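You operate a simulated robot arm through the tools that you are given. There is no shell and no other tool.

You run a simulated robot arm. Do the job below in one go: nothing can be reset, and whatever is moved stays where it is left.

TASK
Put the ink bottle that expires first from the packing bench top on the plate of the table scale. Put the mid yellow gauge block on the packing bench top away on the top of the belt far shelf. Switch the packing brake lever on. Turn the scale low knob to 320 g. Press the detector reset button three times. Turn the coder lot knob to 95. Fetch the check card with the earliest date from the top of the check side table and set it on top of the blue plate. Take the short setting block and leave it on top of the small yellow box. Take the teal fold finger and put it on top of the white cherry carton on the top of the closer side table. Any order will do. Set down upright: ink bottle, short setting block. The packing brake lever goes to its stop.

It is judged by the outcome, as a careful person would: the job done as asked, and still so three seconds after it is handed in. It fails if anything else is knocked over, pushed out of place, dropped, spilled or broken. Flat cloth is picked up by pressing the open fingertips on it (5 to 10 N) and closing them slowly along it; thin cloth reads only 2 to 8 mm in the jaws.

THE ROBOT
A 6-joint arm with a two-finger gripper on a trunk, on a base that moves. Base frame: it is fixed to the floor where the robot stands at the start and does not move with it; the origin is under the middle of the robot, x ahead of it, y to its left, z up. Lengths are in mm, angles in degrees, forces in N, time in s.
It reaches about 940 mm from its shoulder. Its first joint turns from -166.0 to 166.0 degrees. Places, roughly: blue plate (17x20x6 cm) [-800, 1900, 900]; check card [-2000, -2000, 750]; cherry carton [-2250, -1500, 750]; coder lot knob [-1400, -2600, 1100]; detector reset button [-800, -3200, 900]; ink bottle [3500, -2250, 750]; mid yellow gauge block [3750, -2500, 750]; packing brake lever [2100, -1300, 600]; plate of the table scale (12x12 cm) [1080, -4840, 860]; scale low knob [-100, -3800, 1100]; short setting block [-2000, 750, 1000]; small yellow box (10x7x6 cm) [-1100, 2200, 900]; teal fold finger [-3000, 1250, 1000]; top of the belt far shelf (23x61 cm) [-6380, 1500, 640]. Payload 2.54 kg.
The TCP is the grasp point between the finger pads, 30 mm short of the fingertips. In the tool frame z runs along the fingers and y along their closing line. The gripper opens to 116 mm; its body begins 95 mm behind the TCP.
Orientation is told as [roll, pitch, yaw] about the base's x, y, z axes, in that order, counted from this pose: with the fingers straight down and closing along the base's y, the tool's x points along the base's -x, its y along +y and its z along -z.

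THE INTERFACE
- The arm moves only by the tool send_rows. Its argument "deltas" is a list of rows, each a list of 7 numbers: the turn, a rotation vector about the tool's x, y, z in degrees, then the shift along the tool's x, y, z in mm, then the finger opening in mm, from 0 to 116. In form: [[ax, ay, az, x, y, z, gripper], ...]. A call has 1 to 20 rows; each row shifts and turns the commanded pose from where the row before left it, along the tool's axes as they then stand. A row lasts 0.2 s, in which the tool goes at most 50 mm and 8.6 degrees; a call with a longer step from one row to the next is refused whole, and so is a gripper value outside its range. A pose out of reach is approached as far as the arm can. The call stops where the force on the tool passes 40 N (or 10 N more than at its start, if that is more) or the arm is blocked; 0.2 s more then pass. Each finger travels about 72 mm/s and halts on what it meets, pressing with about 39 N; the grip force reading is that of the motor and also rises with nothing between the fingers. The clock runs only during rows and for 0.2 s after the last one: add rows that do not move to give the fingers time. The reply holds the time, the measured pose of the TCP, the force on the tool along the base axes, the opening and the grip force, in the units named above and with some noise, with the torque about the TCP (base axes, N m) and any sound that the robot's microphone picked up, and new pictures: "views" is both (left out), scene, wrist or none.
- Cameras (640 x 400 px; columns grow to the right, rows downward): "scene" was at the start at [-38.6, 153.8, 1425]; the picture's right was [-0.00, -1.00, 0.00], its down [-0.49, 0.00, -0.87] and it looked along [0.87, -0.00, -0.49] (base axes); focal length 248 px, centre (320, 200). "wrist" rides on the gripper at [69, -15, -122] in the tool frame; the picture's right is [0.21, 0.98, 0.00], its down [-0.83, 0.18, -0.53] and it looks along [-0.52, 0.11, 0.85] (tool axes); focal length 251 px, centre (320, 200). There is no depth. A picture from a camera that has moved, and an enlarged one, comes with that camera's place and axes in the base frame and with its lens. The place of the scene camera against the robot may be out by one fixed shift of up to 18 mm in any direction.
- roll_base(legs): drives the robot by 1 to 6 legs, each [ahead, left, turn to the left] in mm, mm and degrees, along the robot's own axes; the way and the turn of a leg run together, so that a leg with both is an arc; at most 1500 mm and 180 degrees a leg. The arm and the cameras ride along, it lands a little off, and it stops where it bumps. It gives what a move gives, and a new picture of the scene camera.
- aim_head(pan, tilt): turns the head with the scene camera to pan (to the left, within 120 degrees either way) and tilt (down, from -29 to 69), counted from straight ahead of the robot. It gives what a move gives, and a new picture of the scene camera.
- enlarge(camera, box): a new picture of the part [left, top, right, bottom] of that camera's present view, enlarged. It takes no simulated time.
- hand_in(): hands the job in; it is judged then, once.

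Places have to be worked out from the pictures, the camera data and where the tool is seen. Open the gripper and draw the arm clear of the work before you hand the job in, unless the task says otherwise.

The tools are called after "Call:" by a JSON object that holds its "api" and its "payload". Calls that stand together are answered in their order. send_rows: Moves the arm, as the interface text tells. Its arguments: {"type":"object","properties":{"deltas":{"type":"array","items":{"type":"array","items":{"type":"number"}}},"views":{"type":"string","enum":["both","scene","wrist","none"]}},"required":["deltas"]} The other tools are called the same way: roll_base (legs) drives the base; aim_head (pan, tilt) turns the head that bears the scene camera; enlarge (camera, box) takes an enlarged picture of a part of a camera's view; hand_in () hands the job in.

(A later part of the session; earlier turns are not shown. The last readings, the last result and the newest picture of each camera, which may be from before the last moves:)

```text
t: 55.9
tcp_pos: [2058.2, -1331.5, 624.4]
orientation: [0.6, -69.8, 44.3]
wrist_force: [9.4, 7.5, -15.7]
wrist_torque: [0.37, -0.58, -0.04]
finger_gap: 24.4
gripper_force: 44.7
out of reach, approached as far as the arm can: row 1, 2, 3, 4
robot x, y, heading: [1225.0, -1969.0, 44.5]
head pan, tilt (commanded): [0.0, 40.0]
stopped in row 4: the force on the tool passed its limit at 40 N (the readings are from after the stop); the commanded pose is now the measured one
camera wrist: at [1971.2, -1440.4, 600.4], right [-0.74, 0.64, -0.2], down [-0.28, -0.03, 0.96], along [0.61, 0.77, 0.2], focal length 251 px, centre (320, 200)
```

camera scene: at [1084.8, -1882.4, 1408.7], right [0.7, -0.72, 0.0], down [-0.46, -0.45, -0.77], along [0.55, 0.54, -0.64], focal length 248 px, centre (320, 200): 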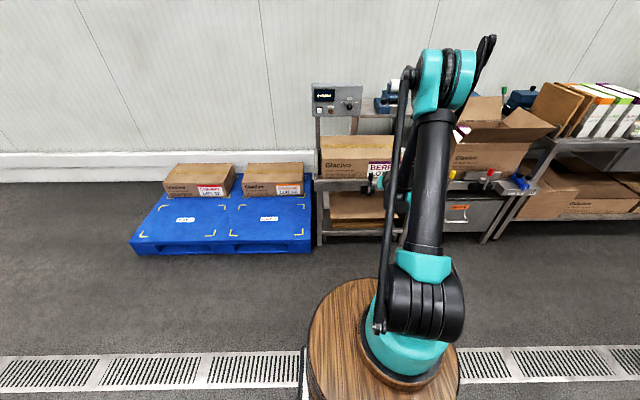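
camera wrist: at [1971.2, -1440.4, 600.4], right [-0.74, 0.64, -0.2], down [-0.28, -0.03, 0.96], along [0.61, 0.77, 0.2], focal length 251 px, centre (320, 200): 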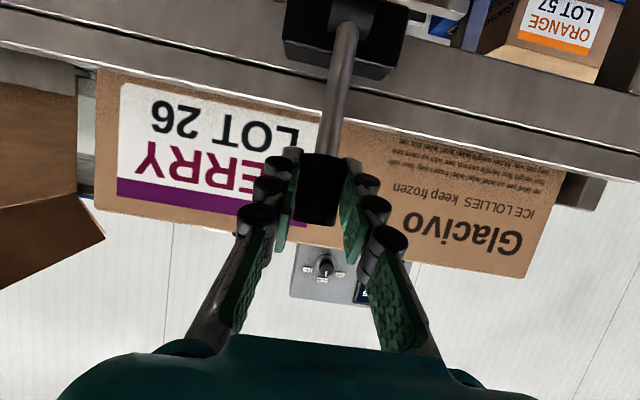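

The arm runs out of wrist range as the knob nears. With the knob now leaning away from the box there is room behind it, so I'll release, tilt the fingers back down and lift off to check the lever.

Call:
{"api": "send_rows", "payload": {"deltas": [[0, 0, 0, 0, 0, 0, 50], [0, 0, 0, 0, 0, 0, 70], [0, 7.5, 0, 0, 0, 0, 80], [0, 7.5, 0, 0, 0, 0, 80], [0, 7.5, 0, 0, 0, 0, 80], [0, 7.5, 0, 0, 0, 0, 80], [0, 7.5, 0, 0, 0, 0, 80], [0, 7.3, 0, 0, 0, 0, 80], [0, 0, 0, 0, 0, -45, 80], [0, 0, 0, 0, 0, -45, 80]], "views": "wrist"}}

```text
t: 58.1
tcp_pos: [2030.9, -1361.5, 705.8]
orientation: [0.2, -25.0, 44.7]
wrist_force: [-0.2, 0.4, -0.9]
wrist_torque: [0.0, 0.07, 0.01]
finger_gap: 80.2
gripper_force: 0.1
robot x, y, heading: [1224.7, -1969.9, 44.6]
head pan, tilt (commanded): [0.0, 40.0]
camera wrist: at [1960.6, -1452.0, 786.4], right [-0.83, 0.56, -0.09], down [0.25, 0.49, 0.83], along [0.51, 0.67, -0.55], focal length 251 px, centre (320, 200)
```

wrist: 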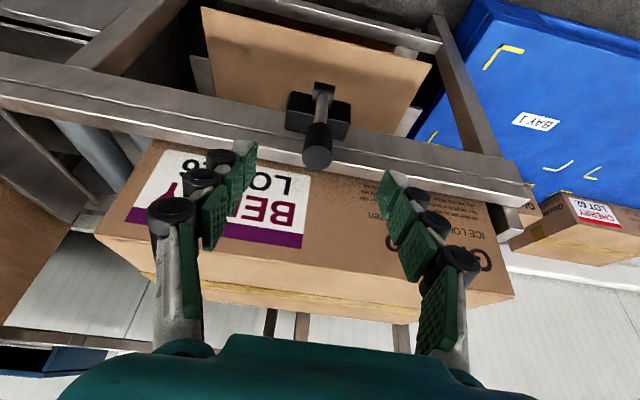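

The lever held its new lean (about −11° towards me), so the pull direction is right. I'll close the fingers, tilt them to 12°, and place them behind the knob from above.

Call:
{"api": "send_rows", "payload": {"deltas": [[0, 6.5, 0, 0, 0, 0, 40], [0, 6.5, 0, 0, 0, 0, 0], [0, 0, 0, -26.3, 0.7, 5.6, 0], [0, 0, 0, -26.3, 0.7, 5.6, 0], [0, 0, 0, -26.3, 0.6, 5.6, 0]], "views": "both"}}

```text
t: 59.3
tcp_pos: [2087.9, -1299.9, 706.4]
orientation: [0.2, -12.1, 44.8]
wrist_force: [-0.3, -0.5, 0.1]
wrist_torque: [0.0, 0.01, -0.01]
finger_gap: 0.1
gripper_force: 28.8
robot x, y, heading: [1225.3, -1967.1, 44.6]
head pan, tilt (commanded): [0.0, 40.0]
camera scene: at [1084.6, -1882.3, 1408.7], right [0.7, -0.71, 0.0], down [-0.46, -0.45, -0.77], along [0.55, 0.54, -0.64], focal length 248 px, centre (320, 200)
camera wrist: at [2032.9, -1377.8, 811.1], right [-0.84, 0.54, -0.04], down [0.37, 0.62, 0.7], along [0.4, 0.57, -0.72], focal length 251 px, centre (320, 200)
```

scene: 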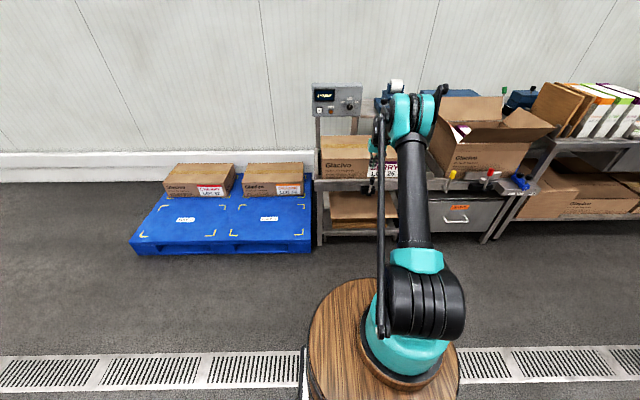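
wrist: 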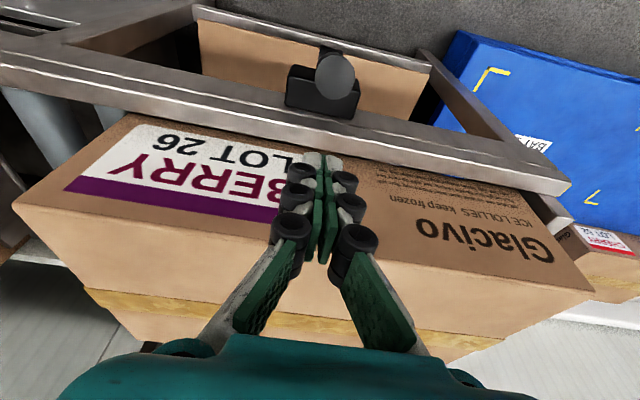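

The closed fingertips are behind the knob with about 17 mm clearance. I'll lower them to knob height.

Call:
{"api": "send_rows", "payload": {"deltas": [[0, 0, 0, 11, 0, 22, 0], [0, 0, 0, 6, 0, 21, 0], [0, 0, 0, 5, 0, 20, 0]], "views": "wrist"}}

```text
t: 60.1
tcp_pos: [2080.0, -1308.0, 639.4]
orientation: [0.3, -12.1, 44.8]
wrist_force: [-0.4, 0.5, -0.2]
wrist_torque: [-0.01, -0.07, 0.02]
finger_gap: 0.0
gripper_force: 29.0
robot x, y, heading: [1223.3, -1969.8, 44.6]
head pan, tilt (commanded): [0.0, 40.0]
camera wrist: at [2026.1, -1383.8, 743.9], right [-0.84, 0.54, -0.04], down [0.37, 0.62, 0.7], along [0.4, 0.57, -0.72], focal length 251 px, centre (320, 200)
```

wrist: 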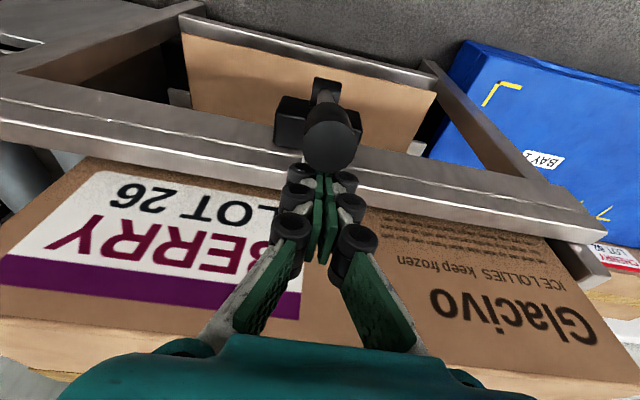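

Fingers sit behind the knob. Now I'll pull towards me along the descending arc.

Call:
{"api": "send_rows", "payload": {"deltas": [[0, 0, 0, 12.4, 0, 0.4, 0], [0, 0, 0, 12.7, 0, 1.9, 0], [0, 0, 0, 13, 0, 3.4, 0], [0, 0, 0, 13.3, 0, 4.8, 0]], "views": "wrist"}}

```text
t: 61.1
tcp_pos: [2046.6, -1340.7, 619.3]
orientation: [0.2, -12.1, 44.8]
wrist_force: [0.2, 0.9, 0.3]
wrist_torque: [0.0, 0.02, -0.02]
finger_gap: 0.0
gripper_force: 28.4
robot x, y, heading: [1224.3, -1971.0, 44.3]
head pan, tilt (commanded): [0.0, 40.0]
camera wrist: at [1992.0, -1418.0, 723.1], right [-0.84, 0.54, -0.04], down [0.37, 0.62, 0.7], along [0.4, 0.57, -0.72], focal length 251 px, centre (320, 200)
```

wrist: 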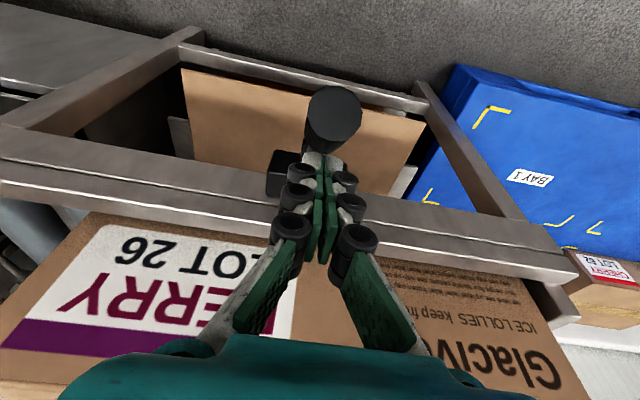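

The lever now leans about 39° towards me and moves freely. I'll keep pushing it over, more downward now, until it meets its stop.

Call:
{"api": "send_rows", "payload": {"deltas": [[0, 0, 0, 9.8, 0, 9.5, 0], [0, 0, 0, 9.8, 0, 10.2, 0], [0, 0, 0, 9.8, 0, 10.5, 0], [0, 0, 0, 9.5, 0, 11, 0]], "views": "wrist"}}

```text
t: 62.1
tcp_pos: [2026.4, -1360.6, 570.1]
orientation: [0.1, -12.1, 44.8]
wrist_force: [0.9, 0.8, 1.0]
wrist_torque: [0.02, 0.02, -0.01]
finger_gap: 0.1
gripper_force: 28.4
robot x, y, heading: [1224.4, -1970.5, 44.2]
head pan, tilt (commanded): [0.0, 40.0]
camera wrist: at [1970.7, -1438.3, 675.0], right [-0.84, 0.54, -0.04], down [0.37, 0.62, 0.7], along [0.4, 0.57, -0.72], focal length 251 px, centre (320, 200)
```

wrist: 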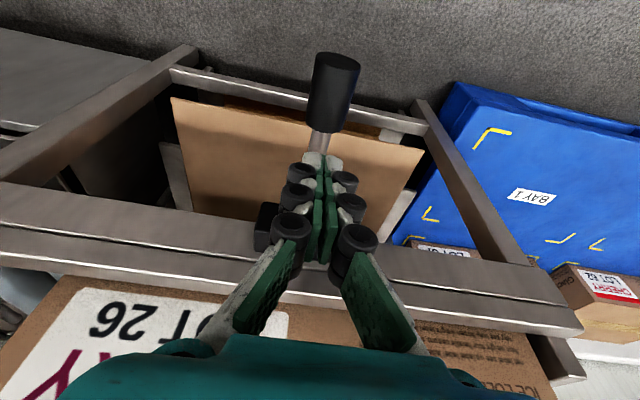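

The lever is at about −73°. I'll continue pressing it down until it meets its stop.

Call:
{"api": "send_rows", "payload": {"deltas": [[0, 0, 0, 2, 0, 8, 0], [0, 0, 0, 2, 0, 8, 0], [0, 0, 0, 2, 0, 8, 0]], "views": "wrist"}}

```text
t: 62.8
tcp_pos: [2025.4, -1360.4, 554.5]
orientation: [0.2, -12.3, 44.8]
wrist_force: [-4.2, -3.1, 26.6]
wrist_torque: [-0.27, 0.14, -0.03]
finger_gap: 0.0
gripper_force: 28.5
robot x, y, heading: [1222.5, -1970.4, 44.7]
head pan, tilt (commanded): [0.0, 40.0]
stopped in row 3: the force on the tool passed its limit at 54 N (the readings are from after the stop); the commanded pose is now the measured one
camera wrist: at [1970.4, -1438.0, 658.3], right [-0.84, 0.54, -0.04], down [0.37, 0.62, 0.7], along [0.41, 0.57, -0.71], focal length 251 px, centre (320, 200)
```

wrist: 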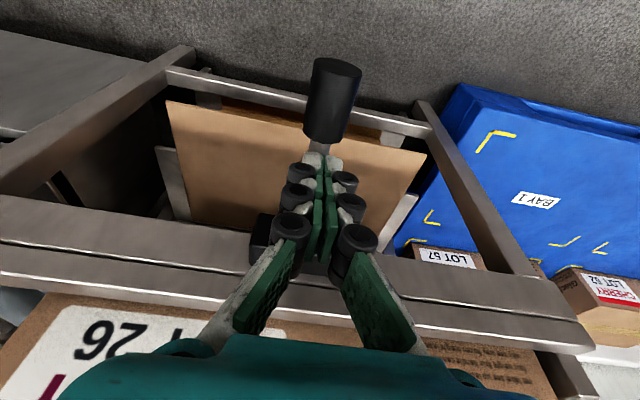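

Force rose to 54 N with the lever at about −74°, so it is at its stop. I'll lift the tool away and check that it stays.

Call:
{"api": "send_rows", "payload": {"deltas": [[0, 0, 0, 3, 0, -20, 0], [0, 0, 0, 9, 0, -40, 0], [0, 0, 0, 9, 0, -45, 0], [0, 0, 0, 9, 0, -45, 0], [0, 0, 0, 9, 0, -45, 60]], "views": "both"}}

Call:
{"api": "enlarge", "payload": {"camera": "wrist", "box": [220, 40, 420, 165]}}

```text
t: 64.0
tcp_pos: [1971.6, -1416.4, 734.9]
orientation: [0.2, -12.3, 44.8]
wrist_force: [1.0, 0.7, -0.1]
wrist_torque: [0.02, 0.06, -0.02]
finger_gap: 50.5
gripper_force: 0.1
robot x, y, heading: [1223.0, -1972.7, 44.3]
head pan, tilt (commanded): [0.0, 40.0]
camera scene: at [1084.9, -1882.0, 1408.7], right [0.7, -0.71, 0.0], down [-0.46, -0.45, -0.77], along [0.55, 0.54, -0.64], focal length 248 px, centre (320, 200)
camera wrist: at [1916.2, -1494.4, 838.8], right [-0.84, 0.55, -0.04], down [0.37, 0.62, 0.7], along [0.41, 0.57, -0.72], focal length 251 px, centre (320, 200)
```

scene: 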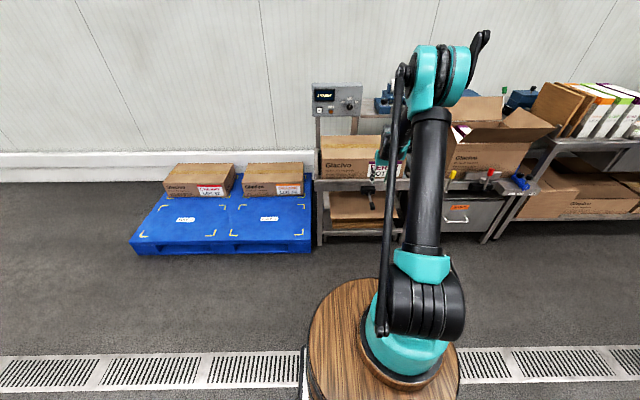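
wrist: 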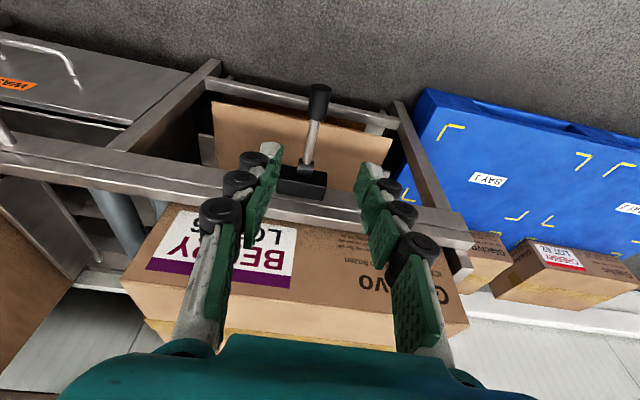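

```text
3.20 times, centred on (320, 102) of wrist
camera zoom: at [1916.2, -1494.4, 838.8], right [-0.84, 0.55, -0.04], down [0.37, 0.62, 0.7], along [0.41, 0.57, -0.72], focal length 805 px, centre (320, 512)
```

zoom: 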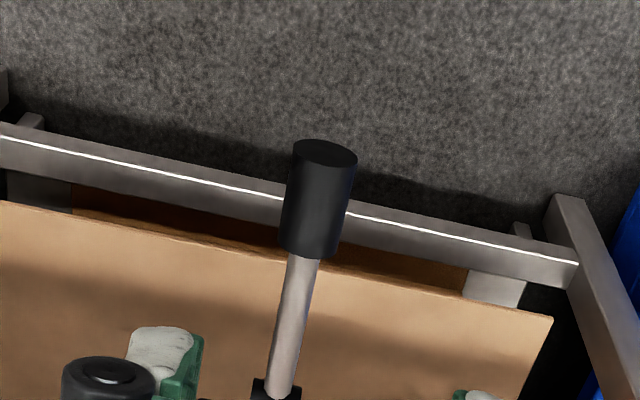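

The lever stays down at its stop. I'll raise and retract the arm, then slide sideways along the aisle to the packing bench top with the bottles.

Call:
{"api": "send_rows", "payload": {"deltas": [[0, 6.2, 0, 0, 0, -45, 80], [0, 6.1, 0, 0, 0, -45, 80], [0, 0, 0, 25, 0, -43, 80], [0, 0, 0, 25, 0, -43, 80], [0, 0, 0, 25, 0, -43, 80], [0, 0, 0, 25, 0, -43, 80], [0, 0, 0, 25, 0, -43, 80], [0, 0, 0, 25, 0, -43, 80], [0, 0, 0, 25, 0, 0, 80], [0, 0, 0, 25, 0, 0, 80]], "views": "none"}}

Call:
{"api": "roll_base", "payload": {"legs": [[0, 0, 0.6], [0, -800, 0], [0, -800, 0]]}}

Call:
{"api": "aim_head", "payload": {"pan": -10, "tilt": 30}}

```text
t: 66.2
tcp_pos: [1819.8, -1569.5, 1081.9]
orientation: [0.2, 0.0, 45.0]
wrist_force: [1.0, 0.0, -0.2]
wrist_torque: [-0.02, 0.04, 0.0]
finger_gap: 80.0
gripper_force: 0.2
robot x, y, heading: [1221.3, -1969.0, 44.4]
head pan, tilt (commanded): [0.0, 40.0]
```

```text
t: 74.7
tcp_pos: [2945.2, -2696.3, 1081.9]
orientation: [0.2, 0.0, 44.9]
wrist_force: [0.3, -0.3, -0.1]
wrist_torque: [-0.03, -0.01, 0.01]
finger_gap: 80.0
gripper_force: 0.0
robot x, y, heading: [2349.0, -3098.0, 44.4]
head pan, tilt (commanded): [0.0, 40.0]
camera scene: at [2210.0, -3012.1, 1408.7], right [0.7, -0.71, 0.0], down [-0.46, -0.45, -0.77], along [0.55, 0.54, -0.64], focal length 248 px, centre (320, 200)
```

scene: 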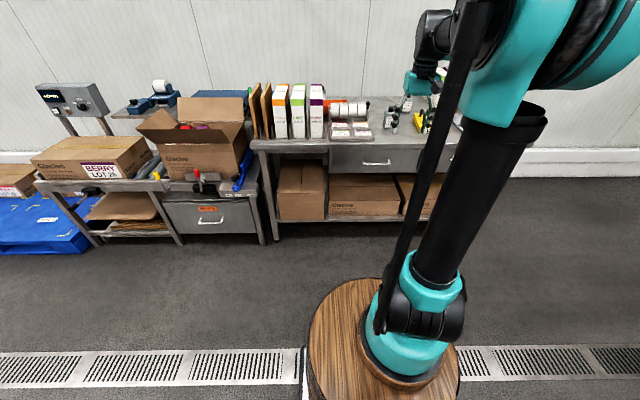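

```text
t: 75.4
tcp_pos: [2945.4, -2696.2, 1082.4]
orientation: [0.3, 0.1, 44.9]
wrist_force: [-0.2, -0.7, 1.3]
wrist_torque: [0.01, -0.03, 0.01]
finger_gap: 80.2
gripper_force: 0.1
robot x, y, heading: [2345.8, -3096.2, 44.4]
head pan, tilt (commanded): [-10.0, 30.0]
camera scene: at [2223.9, -3020.4, 1424.0], right [0.57, -0.82, 0.0], down [-0.41, -0.28, -0.87], along [0.71, 0.49, -0.5], focal length 248 px, centre (320, 200)
```

scene: 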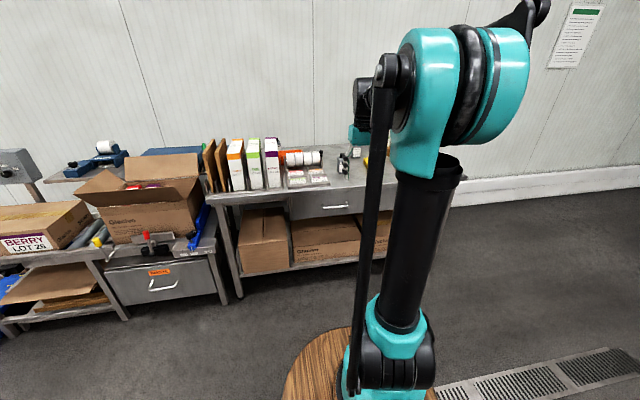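

The bottles are partly hidden by the arm column. I'll slide further right so the bench items come into the clear left side, and enlarge.

Call:
{"api": "roll_base", "payload": {"legs": [[0, -420, 0.5]]}}

Call:
{"api": "aim_head", "payload": {"pan": 10, "tilt": 30}}

Call:
{"api": "enlarge", "payload": {"camera": "scene", "box": [180, 90, 372, 210]}}

```text
t: 78.0
tcp_pos: [3238.8, -2988.4, 1082.8]
orientation: [0.2, -0.1, 45.7]
wrist_force: [-0.2, 0.0, -1.0]
wrist_torque: [-0.02, -0.03, 0.0]
finger_gap: 79.9
gripper_force: 0.1
robot x, y, heading: [2645.7, -3401.9, 45.1]
head pan, tilt (commanded): [-10.0, 30.0]
camera scene: at [2521.5, -3321.5, 1424.1], right [0.58, -0.82, 0.0], down [-0.41, -0.29, -0.87], along [0.71, 0.5, -0.5], focal length 248 px, centre (320, 200)
```

scene: 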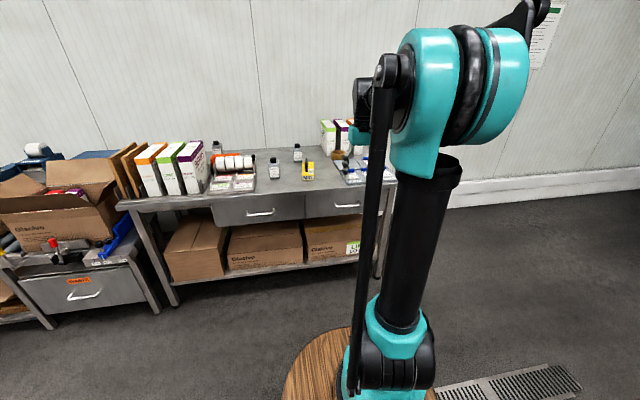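

```text
t: 78.8
tcp_pos: [3237.5, -2989.6, 1081.8]
orientation: [0.2, 0.1, 45.7]
wrist_force: [0.1, 0.3, -0.1]
wrist_torque: [-0.01, 0.01, -0.04]
finger_gap: 80.0
gripper_force: 0.1
robot x, y, heading: [2648.2, -3398.8, 45.0]
head pan, tilt (commanded): [10.0, 30.0]
camera scene: at [2499.3, -3299.4, 1424.1], right [0.82, -0.57, 0.0], down [-0.29, -0.41, -0.87], along [0.49, 0.71, -0.5], focal length 248 px, centre (320, 200)
```

scene: 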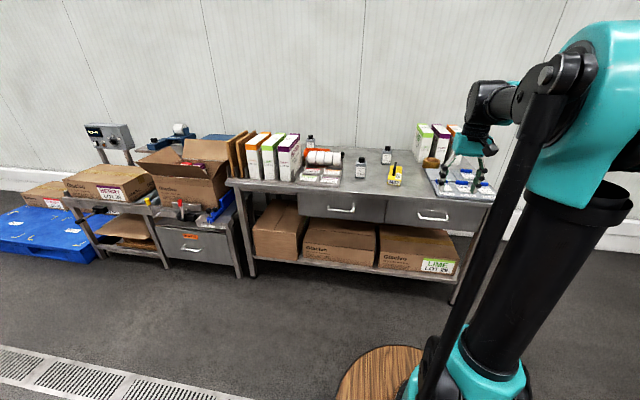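

```text
3.33 times, centred on (276, 150) of scene
camera zoom: at [2499.3, -3299.4, 1424.1], right [0.82, -0.57, 0.0], down [-0.29, -0.41, -0.87], along [0.49, 0.71, -0.5], focal length 828 px, centre (467, 367)
```

zoom: 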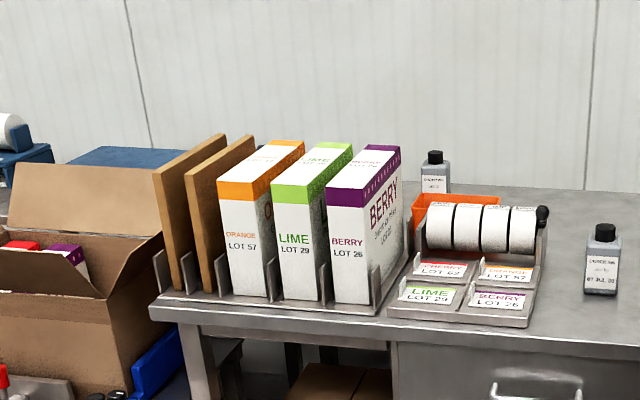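

Three ink bottles are visible. I'll enlarge each to read its expiry date, and the gauge block area.

Call:
{"api": "enlarge", "payload": {"camera": "scene", "box": [352, 140, 400, 170]}}

Call:
{"api": "enlarge", "payload": {"camera": "scene", "box": [345, 150, 377, 190]}}

Call:
{"api": "enlarge", "payload": {"camera": "scene", "box": [296, 130, 328, 150]}}

Call:
{"api": "enlarge", "payload": {"camera": "scene", "box": [370, 110, 498, 210]}}

```text
13.33 times, centred on (376, 155) of scene
camera zoom: at [2499.3, -3299.4, 1424.1], right [0.82, -0.57, 0.0], down [-0.29, -0.41, -0.87], along [0.49, 0.71, -0.5], focal length 3312 px, centre (-427, 800)
```

zoom: 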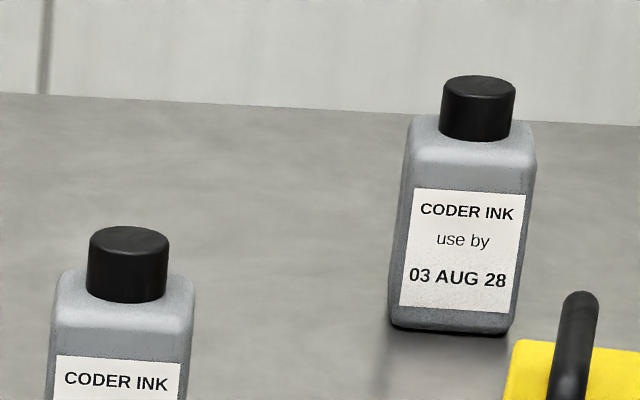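

```text
10.00 times, centred on (361, 170) of scene
camera zoom: at [2499.3, -3299.4, 1424.1], right [0.82, -0.57, 0.0], down [-0.29, -0.41, -0.87], along [0.49, 0.71, -0.5], focal length 2484 px, centre (-90, 500)
```

zoom: 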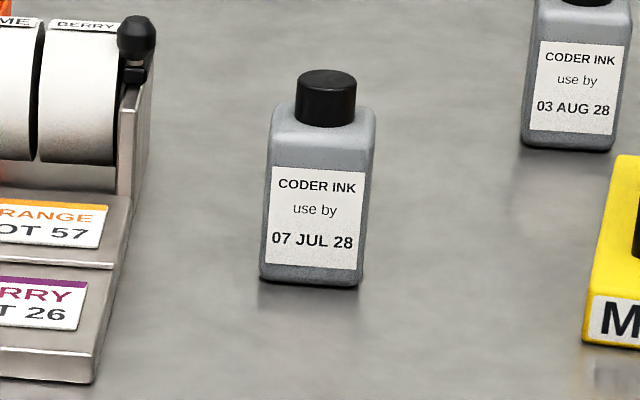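

```text
16.00 times, centred on (312, 140) of scene
camera zoom: at [2499.3, -3299.4, 1424.1], right [0.82, -0.57, 0.0], down [-0.29, -0.41, -0.87], along [0.49, 0.71, -0.5], focal length 3974 px, centre (448, 1160)
```

zoom: 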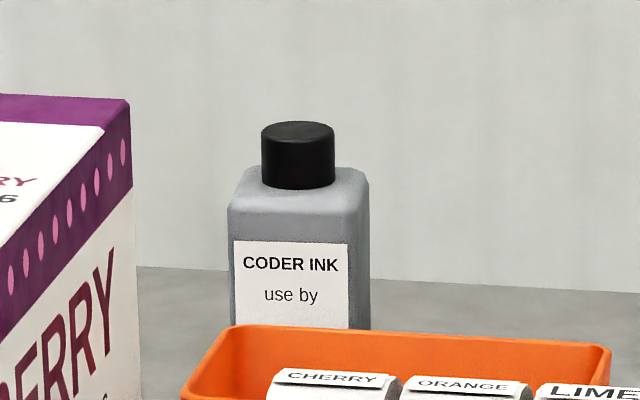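

```text
4.00 times, centred on (434, 160) of scene
camera zoom: at [2499.3, -3299.4, 1424.1], right [0.82, -0.57, 0.0], down [-0.29, -0.41, -0.87], along [0.49, 0.71, -0.5], focal length 994 px, centre (-136, 360)
```

zoom: 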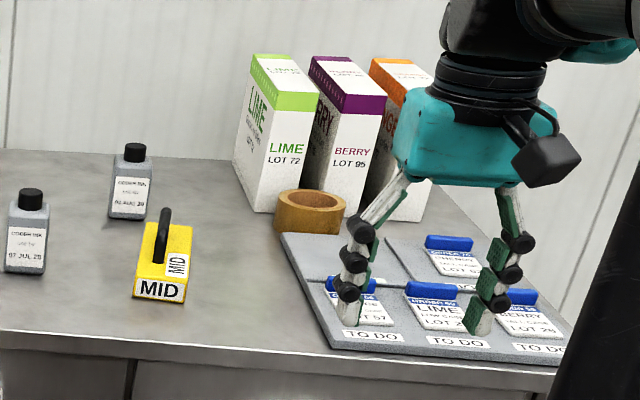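

The gauge block is labelled MID; two bottles read 03 AUG 28 and 07 JUL 28, while the third's date is hidden behind the orange bin. I'll drive closer and use the wrist camera to read it.

Call:
{"api": "roll_base", "payload": {"legs": [[430, 200, 0]]}}

Call:
{"api": "aim_head", "payload": {"pan": 20, "tilt": 35}}

Call:
{"api": "enlarge", "payload": {"camera": "wrist", "box": [0, 0, 640, 400]}}

```text
t: 81.7
tcp_pos: [3398.5, -2544.4, 1082.1]
orientation: [0.2, 0.0, 45.7]
wrist_force: [-0.2, 0.4, 0.8]
wrist_torque: [0.04, 0.0, 0.02]
finger_gap: 80.1
gripper_force: 0.2
robot x, y, heading: [2805.8, -2955.0, 45.1]
head pan, tilt (commanded): [10.0, 30.0]
camera scene: at [2660.1, -2854.3, 1424.1], right [0.82, -0.57, 0.0], down [-0.29, -0.41, -0.87], along [0.49, 0.71, -0.5], focal length 248 px, centre (320, 200)
```

scene: 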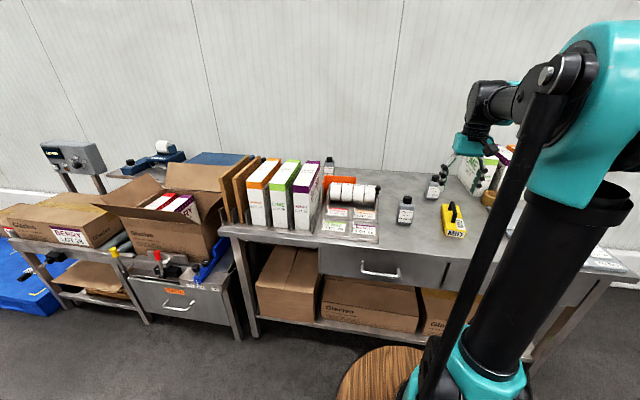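

```text
t: 82.4
tcp_pos: [3399.7, -2544.3, 1082.0]
orientation: [0.1, 0.0, 45.7]
wrist_force: [0.4, -0.1, 0.4]
wrist_torque: [0.01, -0.04, -0.02]
finger_gap: 79.9
gripper_force: 0.1
robot x, y, heading: [2808.6, -2953.8, 45.2]
head pan, tilt (commanded): [20.0, 35.0]
camera scene: at [2645.5, -2848.6, 1416.3], right [0.91, -0.42, 0.0], down [-0.24, -0.52, -0.82], along [0.34, 0.74, -0.57], focal length 248 px, centre (320, 200)
```

scene: 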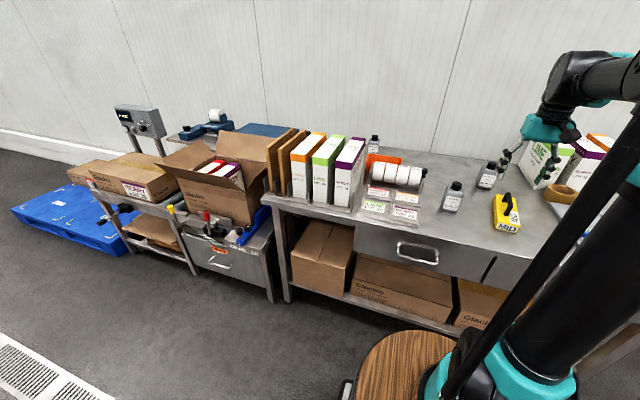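

```text
1.00 times, centred on (320, 200) of wrist (not enlarged: the box is as wide or as high as the picture)
camera zoom: at [3361.8, -2605.1, 1203.1], right [-0.85, 0.53, 0.0], down [0.45, 0.72, 0.53], along [0.28, 0.45, -0.85], focal length 251 px, centre (320, 200)
```

zoom: 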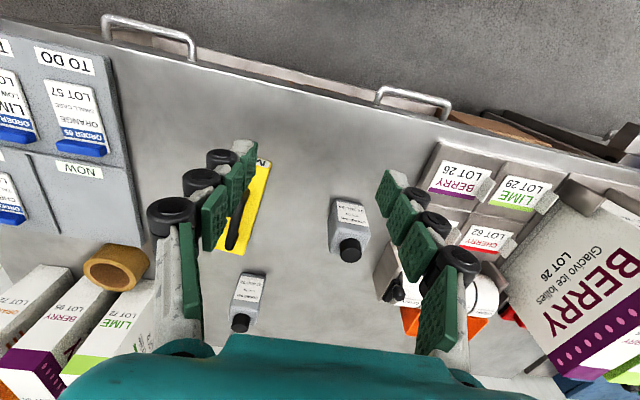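

I'll enlarge the third bottle from this closer viewpoint, and the JUL bottle for positioning.

Call:
{"api": "enlarge", "payload": {"camera": "scene", "box": [350, 125, 398, 155]}}

Call:
{"api": "enlarge", "payload": {"camera": "scene", "box": [430, 150, 526, 240]}}

```text
13.33 times, centred on (374, 140) of scene
camera zoom: at [2645.5, -2848.6, 1416.3], right [0.91, -0.42, 0.0], down [-0.24, -0.52, -0.82], along [0.34, 0.74, -0.57], focal length 3312 px, centre (-400, 1000)
```

zoom: 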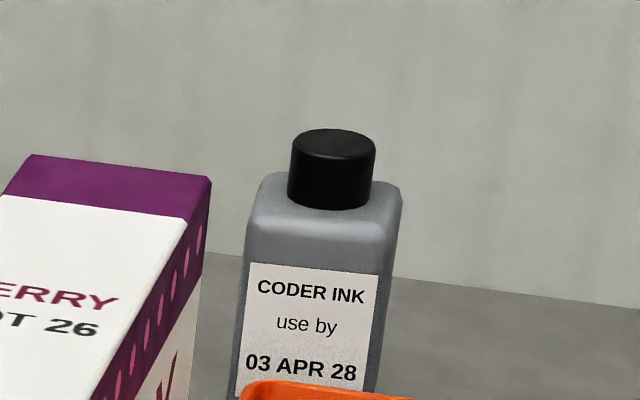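

```text
4.44 times, centred on (478, 195) of scene
camera zoom: at [2645.5, -2848.6, 1416.3], right [0.91, -0.42, 0.0], down [-0.24, -0.52, -0.82], along [0.34, 0.74, -0.57], focal length 1104 px, centre (-382, 222)
```

zoom: 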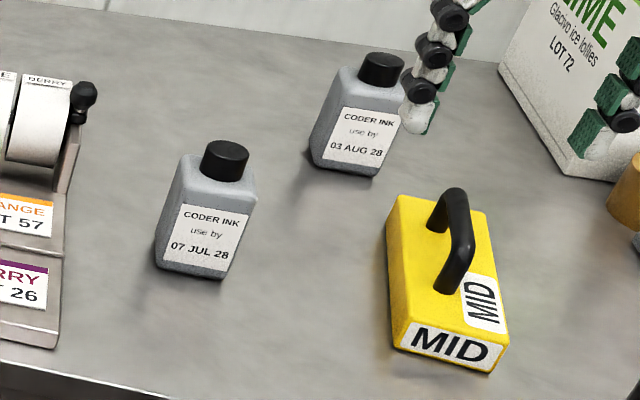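

The hidden bottle reads 03 APR 28, the earliest, so that is the one; its cap triangulates to about [3476,−1778,~906]. I'll raise the arm and drive to face it.

Call:
{"api": "send_rows", "payload": {"deltas": [[0, 0, 0, 0, 0, -45, 80], [0, 0, 0, 0, 0, -45, 80], [0, 0, 0, 0, 0, -40, 80]], "views": "none"}}

Call:
{"api": "roll_base", "payload": {"legs": [[100, 420, 0]]}}

Call:
{"api": "aim_head", "payload": {"pan": 0, "tilt": 35}}

Call:
{"api": "enlarge", "payload": {"camera": "wrist", "box": [0, 0, 640, 400]}}

```text
t: 83.2
tcp_pos: [3399.1, -2545.3, 1213.4]
orientation: [0.2, 0.0, 45.7]
wrist_force: [0.5, -0.6, -0.2]
wrist_torque: [0.02, 0.03, -0.01]
finger_gap: 80.4
gripper_force: 0.0
robot x, y, heading: [2808.9, -2953.9, 45.1]
head pan, tilt (commanded): [20.0, 35.0]
```

```text
t: 85.8
tcp_pos: [3173.0, -2178.3, 1211.9]
orientation: [0.2, -0.1, 45.6]
wrist_force: [-0.5, 0.0, -0.5]
wrist_torque: [0.01, 0.0, 0.0]
finger_gap: 80.2
gripper_force: 0.0
robot x, y, heading: [2582.3, -2588.7, 45.3]
head pan, tilt (commanded): [20.0, 35.0]
camera scene: at [2418.1, -2481.6, 1416.3], right [0.91, -0.42, 0.0], down [-0.24, -0.52, -0.82], along [0.34, 0.74, -0.57], focal length 248 px, centre (320, 200)
```

scene: 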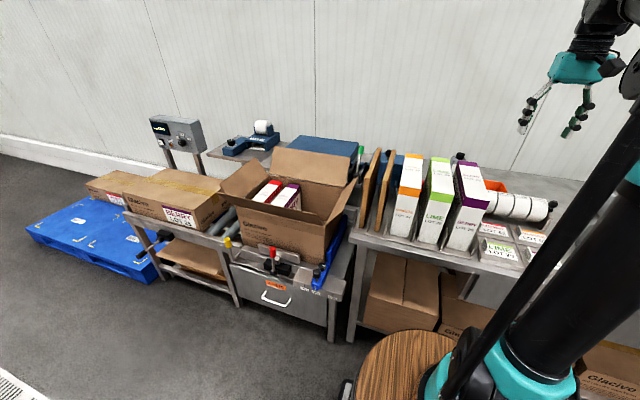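

```text
t: 86.6
tcp_pos: [3173.4, -2178.8, 1212.1]
orientation: [0.3, -0.1, 45.6]
wrist_force: [0.1, -0.6, -0.1]
wrist_torque: [-0.03, 0.02, -0.01]
finger_gap: 80.0
gripper_force: 0.0
robot x, y, heading: [2582.4, -2587.6, 45.1]
head pan, tilt (commanded): [0.0, 35.0]
camera scene: at [2443.1, -2499.1, 1416.3], right [0.71, -0.71, 0.0], down [-0.4, -0.41, -0.82], along [0.58, 0.58, -0.57], focal length 248 px, centre (320, 200)
```

scene: 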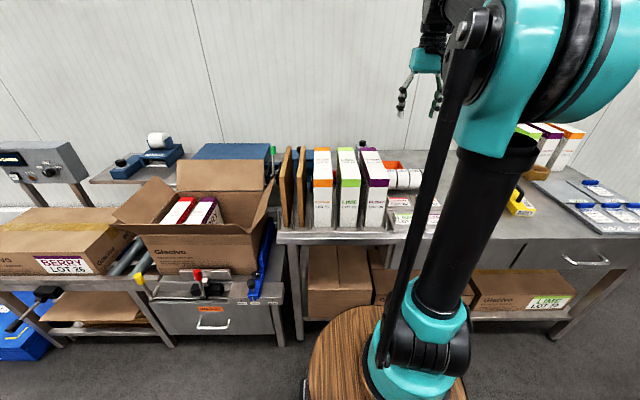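

```text
1.00 times, centred on (320, 200) of wrist (not enlarged: the box is as wide or as high as the picture)
camera zoom: at [3135.9, -2239.4, 1333.5], right [-0.85, 0.53, 0.0], down [0.45, 0.72, 0.53], along [0.28, 0.45, -0.85], focal length 251 px, centre (320, 200)
```

zoom: 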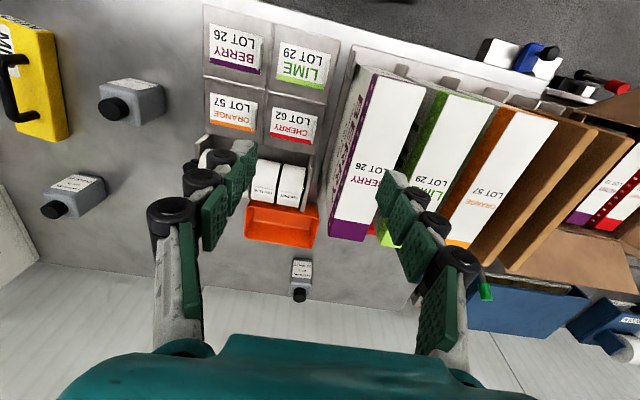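

The APR bottle shows in the wrist view at (300,280), agreeing with [~3480,−1787]. I'll drive 120 mm closer and move the tool over it with a 30° forward tilt.

Call:
{"api": "roll_base", "payload": {"legs": [[120, 0, 0]]}}

Call:
{"api": "send_rows", "payload": {"deltas": [[0, -7.5, 0, -25, 8, 0, 80], [0, -7.5, 0, -25, 8, 0, 80], [0, -7.5, 0, -25, 8, 0, 80], [0, -7.5, 0, -25, 8, 0, 80], [0, 0, 0, 0, 8, 0, 80], [0, 0, 0, 0, 8, 0, 80]], "views": "wrist"}}

```text
t: 87.9
tcp_pos: [3256.5, -2093.7, 1212.7]
orientation: [0.2, 0.0, 45.6]
wrist_force: [0.0, -0.2, -0.3]
wrist_torque: [-0.01, -0.01, 0.0]
finger_gap: 80.3
gripper_force: 0.0
robot x, y, heading: [2669.9, -2499.1, 45.2]
head pan, tilt (commanded): [0.0, 35.0]
camera scene: at [2527.4, -2414.5, 1416.3], right [0.71, -0.7, 0.0], down [-0.4, -0.41, -0.82], along [0.58, 0.58, -0.57], focal length 248 px, centre (320, 200)
```

scene: 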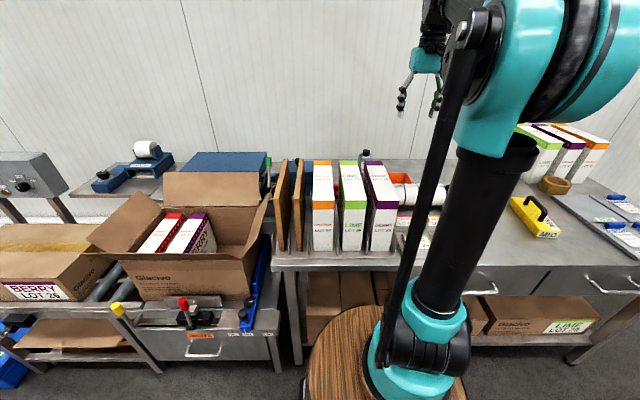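

```text
t: 89.3
tcp_pos: [3290.3, -1990.4, 1231.8]
orientation: [0.2, -30.1, 45.5]
wrist_force: [-0.5, 0.1, -0.4]
wrist_torque: [-0.02, 0.01, 0.0]
finger_gap: 80.0
gripper_force: 0.0
robot x, y, heading: [2664.6, -2501.2, 45.1]
head pan, tilt (commanded): [0.0, 35.0]
camera wrist: at [3216.9, -2088.1, 1301.8], right [-0.83, 0.55, -0.1], down [0.19, 0.45, 0.88], along [0.53, 0.71, -0.47], focal length 251 px, centre (320, 200)
```

wrist: 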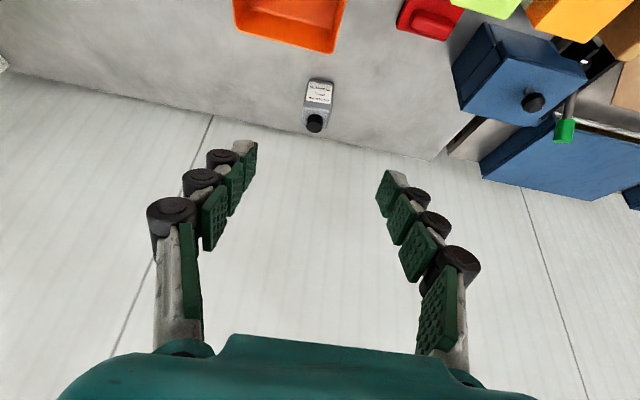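

The bottle stands free on the bench; its cap top triangulates to [3483,−1792,904]. I'll enlarge it to judge its facing before grasping the body.

Call:
{"api": "enlarge", "payload": {"camera": "wrist", "box": [272, 65, 368, 145]}}

```text
5.00 times, centred on (320, 105) of wrist
camera zoom: at [3216.9, -2088.1, 1301.8], right [-0.83, 0.55, -0.1], down [0.19, 0.45, 0.88], along [0.53, 0.71, -0.47], focal length 1257 px, centre (320, 675)
```

zoom: 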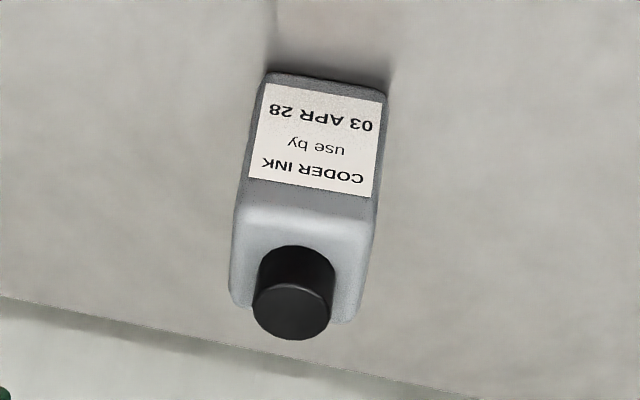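

The bottle is turned about 8° and ~58 mm wide. I'll yaw the tool to match and go down to a pre-grasp pose about 120 mm short of its body.

Call:
{"api": "send_rows", "payload": {"deltas": [[-4.0, 0, -6.9, 0, 0, 0, 92], [0, 0, 0, -4.44, -4.1, 39.8, 92], [0, 0, 0, -4.44, -4.1, 39.8, 92], [0, 0, 0, -4.44, -4.1, 39.8, 92], [0, 0, 0, -4.44, -4.1, 39.8, 92], [0, 0, 0, -4.44, -4.1, 39.8, 92], [0, 0, 0, -4.44, -4.1, 39.8, 92], [0, 0, 0, -4.44, -4.1, 39.8, 92], [0, 0, 0, -4.44, -4.1, 39.8, 92], [0, 0, 0, -4.44, -4.1, 39.8, 92]], "views": "wrist"}}

```text
t: 91.5
tcp_pos: [3444.9, -1840.6, 940.9]
orientation: [0.3, -30.0, 53.5]
wrist_force: [-1.3, -0.4, 0.2]
wrist_torque: [-0.03, -0.05, 0.02]
finger_gap: 92.1
gripper_force: 0.0
robot x, y, heading: [2667.5, -2499.2, 45.1]
head pan, tilt (commanded): [0.0, 35.0]
camera wrist: at [3385.5, -1946.9, 1011.4], right [-0.9, 0.43, -0.1], down [0.12, 0.47, 0.88], along [0.43, 0.77, -0.47], focal length 251 px, centre (320, 200)
```

wrist: 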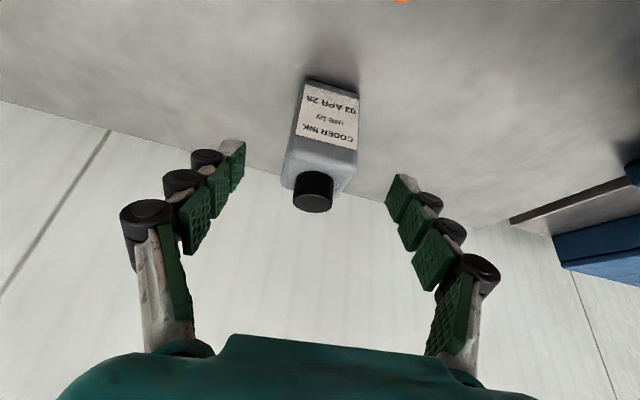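

The bottle sits between the open fingers. I'll enlarge to refine its position before closing in.

Call:
{"api": "enlarge", "payload": {"camera": "wrist", "box": [240, 60, 400, 220]}}

```text
2.50 times, centred on (320, 140) of wrist
camera zoom: at [3385.5, -1946.9, 1011.4], right [-0.9, 0.43, -0.1], down [0.12, 0.47, 0.88], along [0.43, 0.77, -0.47], focal length 629 px, centre (320, 350)
```

zoom: 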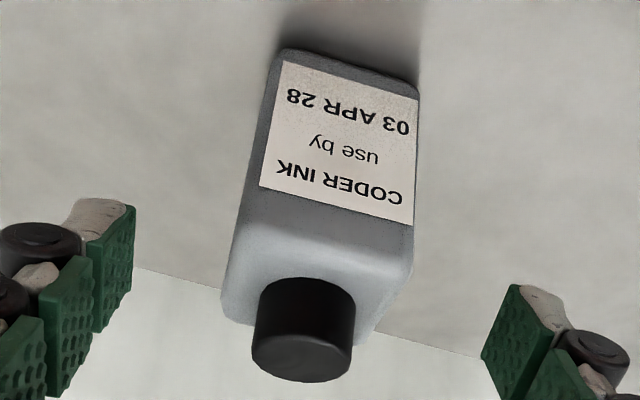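

The bottle is centred; I'll advance ~102 mm so the pads straddle the body at z≈858, then close.

Call:
{"api": "send_rows", "payload": {"deltas": [[0, 0, 0, -3.4, 0.2, 34, 92], [0, 0, 0, -3.4, 0.2, 34, 92], [0, 0, 0, -3.4, 0.2, 33.8, 92], [0, 0, 0, 0, 0, 0, 80], [0, 0, 0, 0, 0, 0, 70], [0, 0, 0, 0, 0, 0, 62], [0, 0, 0, 0, 0, 0, 54], [0, 0, 0, 0, 0, 0, 46], [0, 0, 0, 0, 0, 0, 46]], "views": "wrist"}}

```text
t: 93.5
tcp_pos: [3478.9, -1789.8, 858.2]
orientation: [0.3, -29.8, 53.5]
wrist_force: [-0.8, -1.2, 2.2]
wrist_torque: [-0.01, -0.12, -0.04]
finger_gap: 59.8
gripper_force: 39.3
robot x, y, heading: [2665.3, -2497.4, 45.0]
head pan, tilt (commanded): [0.0, 35.0]
camera wrist: at [3420.4, -1898.2, 928.0], right [-0.9, 0.43, -0.1], down [0.12, 0.47, 0.88], along [0.42, 0.77, -0.47], focal length 251 px, centre (320, 200)
```

wrist: 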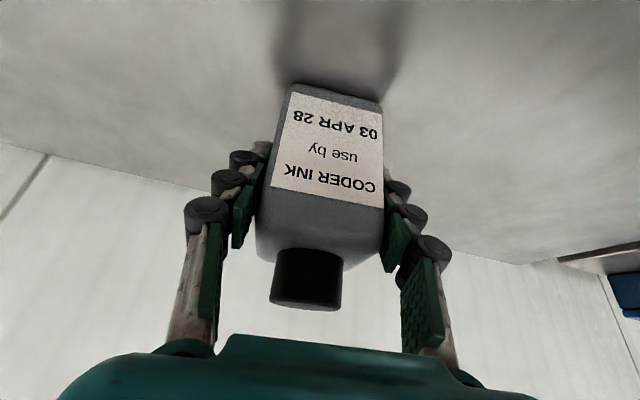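

Bottle gripped at 59.8 mm. I'll lift it straight up well above the surrounding items.

Call:
{"api": "send_rows", "payload": {"deltas": [[0, 0, 0, -5, 0, -8.7, 46], [0, 0, 0, -15, 0, -26, 46], [0, 0, 0, -20, 0, -34.6, 46], [0, 0, 0, -20, 0, -34.6, 46], [0, 0, 0, -20, 0, -34.6, 46], [0, 0, 0, -20, 0, -34.6, 46], [0, 0, 0, -20, 0, -34.6, 46], [0, 0, 0, -20, 0, -34.6, 46]], "views": "both"}}

```text
t: 95.3
tcp_pos: [3481.3, -1791.6, 1139.2]
orientation: [0.3, -30.0, 53.5]
wrist_force: [-0.4, 0.0, -3.4]
wrist_torque: [0.0, 0.02, 0.0]
finger_gap: 59.5
gripper_force: 39.0
robot x, y, heading: [2664.1, -2504.8, 45.0]
head pan, tilt (commanded): [0.0, 35.0]
camera scene: at [2527.6, -2414.3, 1416.3], right [0.71, -0.7, 0.0], down [-0.4, -0.41, -0.82], along [0.58, 0.58, -0.57], focal length 248 px, centre (320, 200)
camera wrist: at [3422.5, -1898.5, 1208.4], right [-0.9, 0.43, -0.1], down [0.12, 0.47, 0.88], along [0.42, 0.77, -0.47], focal length 251 px, centre (320, 200)
```

scene: 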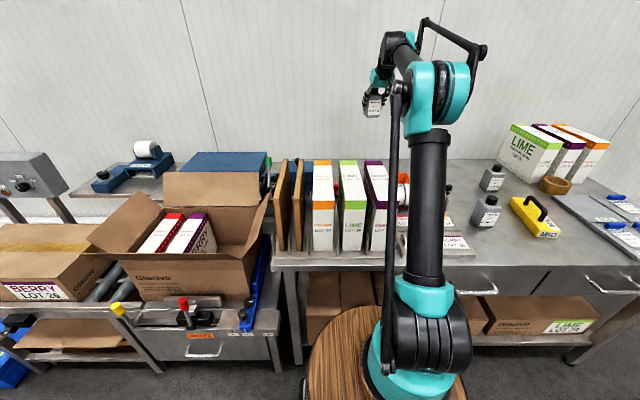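
wrist: 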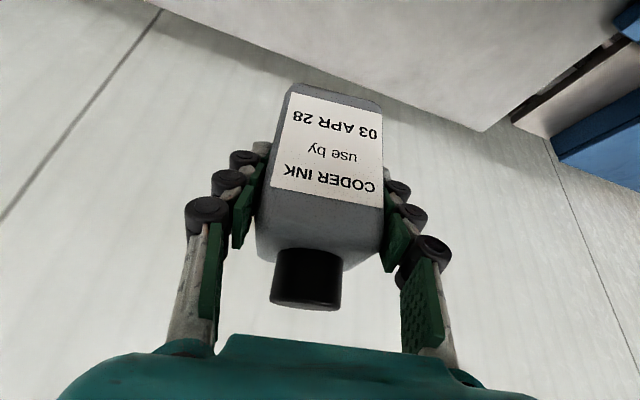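

Lifted cleanly with ~3.4 N weight. I'll rise a little more, retract the arm, then back the base out into the aisle.

Call:
{"api": "send_rows", "payload": {"deltas": [[0, 0, 0, -20, 0, -34.6, 46], [0, 0, 0, -20, 0, -34.6, 46], [0, 0, 0, 34.6, 0, -20, 46], [0, 0, 0, 34.6, 0, -20, 46], [0, 0, 0, 34.6, 0, -20, 46], [0, 0, 0, 34.6, 0, -20, 46], [0, 0, 0, 34.6, 0, -20, 46], [0, 0, 0, 34.6, 0, -20, 46], [0, 0, 0, 34.6, 0, -20, 46], [0, 0, 0, 34.6, 0, -20, 46]], "views": "none"}}

Call:
{"api": "roll_base", "payload": {"legs": [[-700, 0, 0], [0, -400, 0], [0, 0, 180]]}}

Call:
{"api": "aim_head", "payload": {"pan": 0, "tilt": 20}}

```text
t: 97.5
tcp_pos: [3292.3, -2049.1, 1218.4]
orientation: [0.4, -29.9, 53.5]
wrist_force: [0.2, 1.0, -3.6]
wrist_torque: [-0.07, 0.07, 0.01]
finger_gap: 59.4
gripper_force: 39.2
robot x, y, heading: [2663.8, -2500.9, 45.3]
head pan, tilt (commanded): [0.0, 35.0]
```

```text
t: 110.8
tcp_pos: [1843.6, -3748.0, 1218.0]
orientation: [0.2, -30.0, -125.1]
wrist_force: [-0.4, 0.4, -3.2]
wrist_torque: [0.01, 0.0, 0.0]
finger_gap: 59.1
gripper_force: 39.0
robot x, y, heading: [2460.2, -3280.7, -133.7]
head pan, tilt (commanded): [0.0, 35.0]
camera scene: at [2581.6, -3358.1, 1416.3], right [-0.73, 0.69, 0.0], down [0.39, 0.42, -0.82], along [-0.56, -0.59, -0.57], focal length 248 px, centre (320, 200)
```

scene: 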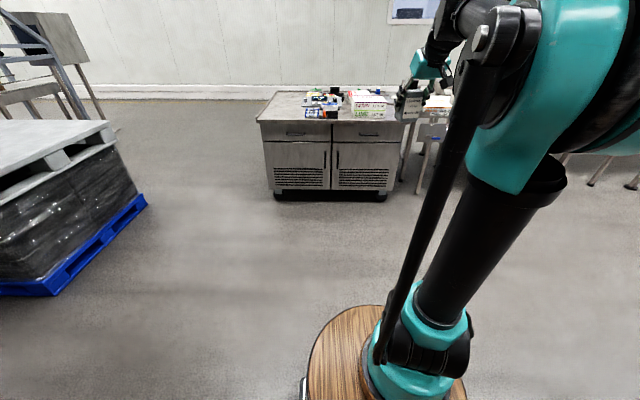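

```text
t: 111.6
tcp_pos: [1844.0, -3748.6, 1219.5]
orientation: [0.2, -30.0, -125.2]
wrist_force: [0.9, 0.3, -3.2]
wrist_torque: [0.02, -0.05, -0.02]
finger_gap: 59.1
gripper_force: 38.6
robot x, y, heading: [2454.1, -3284.7, -133.5]
head pan, tilt (commanded): [0.0, 20.0]
camera scene: at [2578.1, -3361.7, 1440.1], right [-0.73, 0.69, 0.0], down [0.24, 0.25, -0.94], along [-0.65, -0.68, -0.34], focal length 248 px, centre (320, 200)
```

scene: 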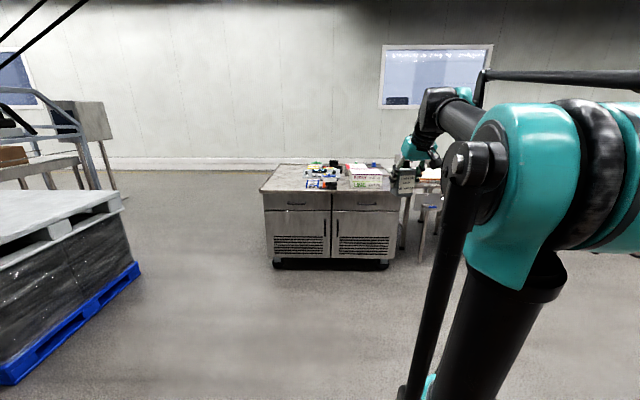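

The scale should be at about (328,179) on the cabinet top. I'll enlarge there.

Call:
{"api": "enlarge", "payload": {"camera": "scene", "box": [256, 130, 448, 250]}}

```text
3.33 times, centred on (352, 190) of scene
camera zoom: at [2578.1, -3361.7, 1440.1], right [-0.73, 0.69, 0.0], down [0.24, 0.25, -0.94], along [-0.65, -0.68, -0.34], focal length 828 px, centre (213, 233)
```

zoom: 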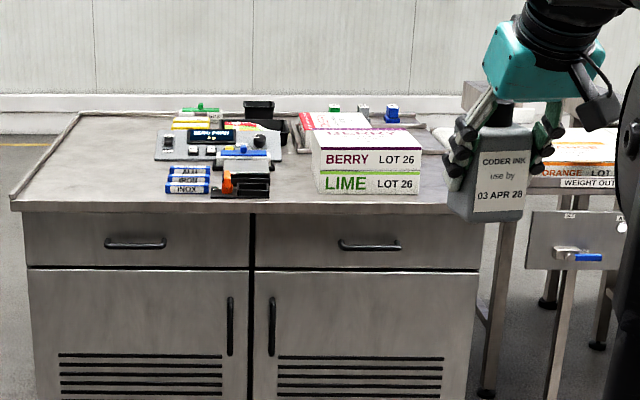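

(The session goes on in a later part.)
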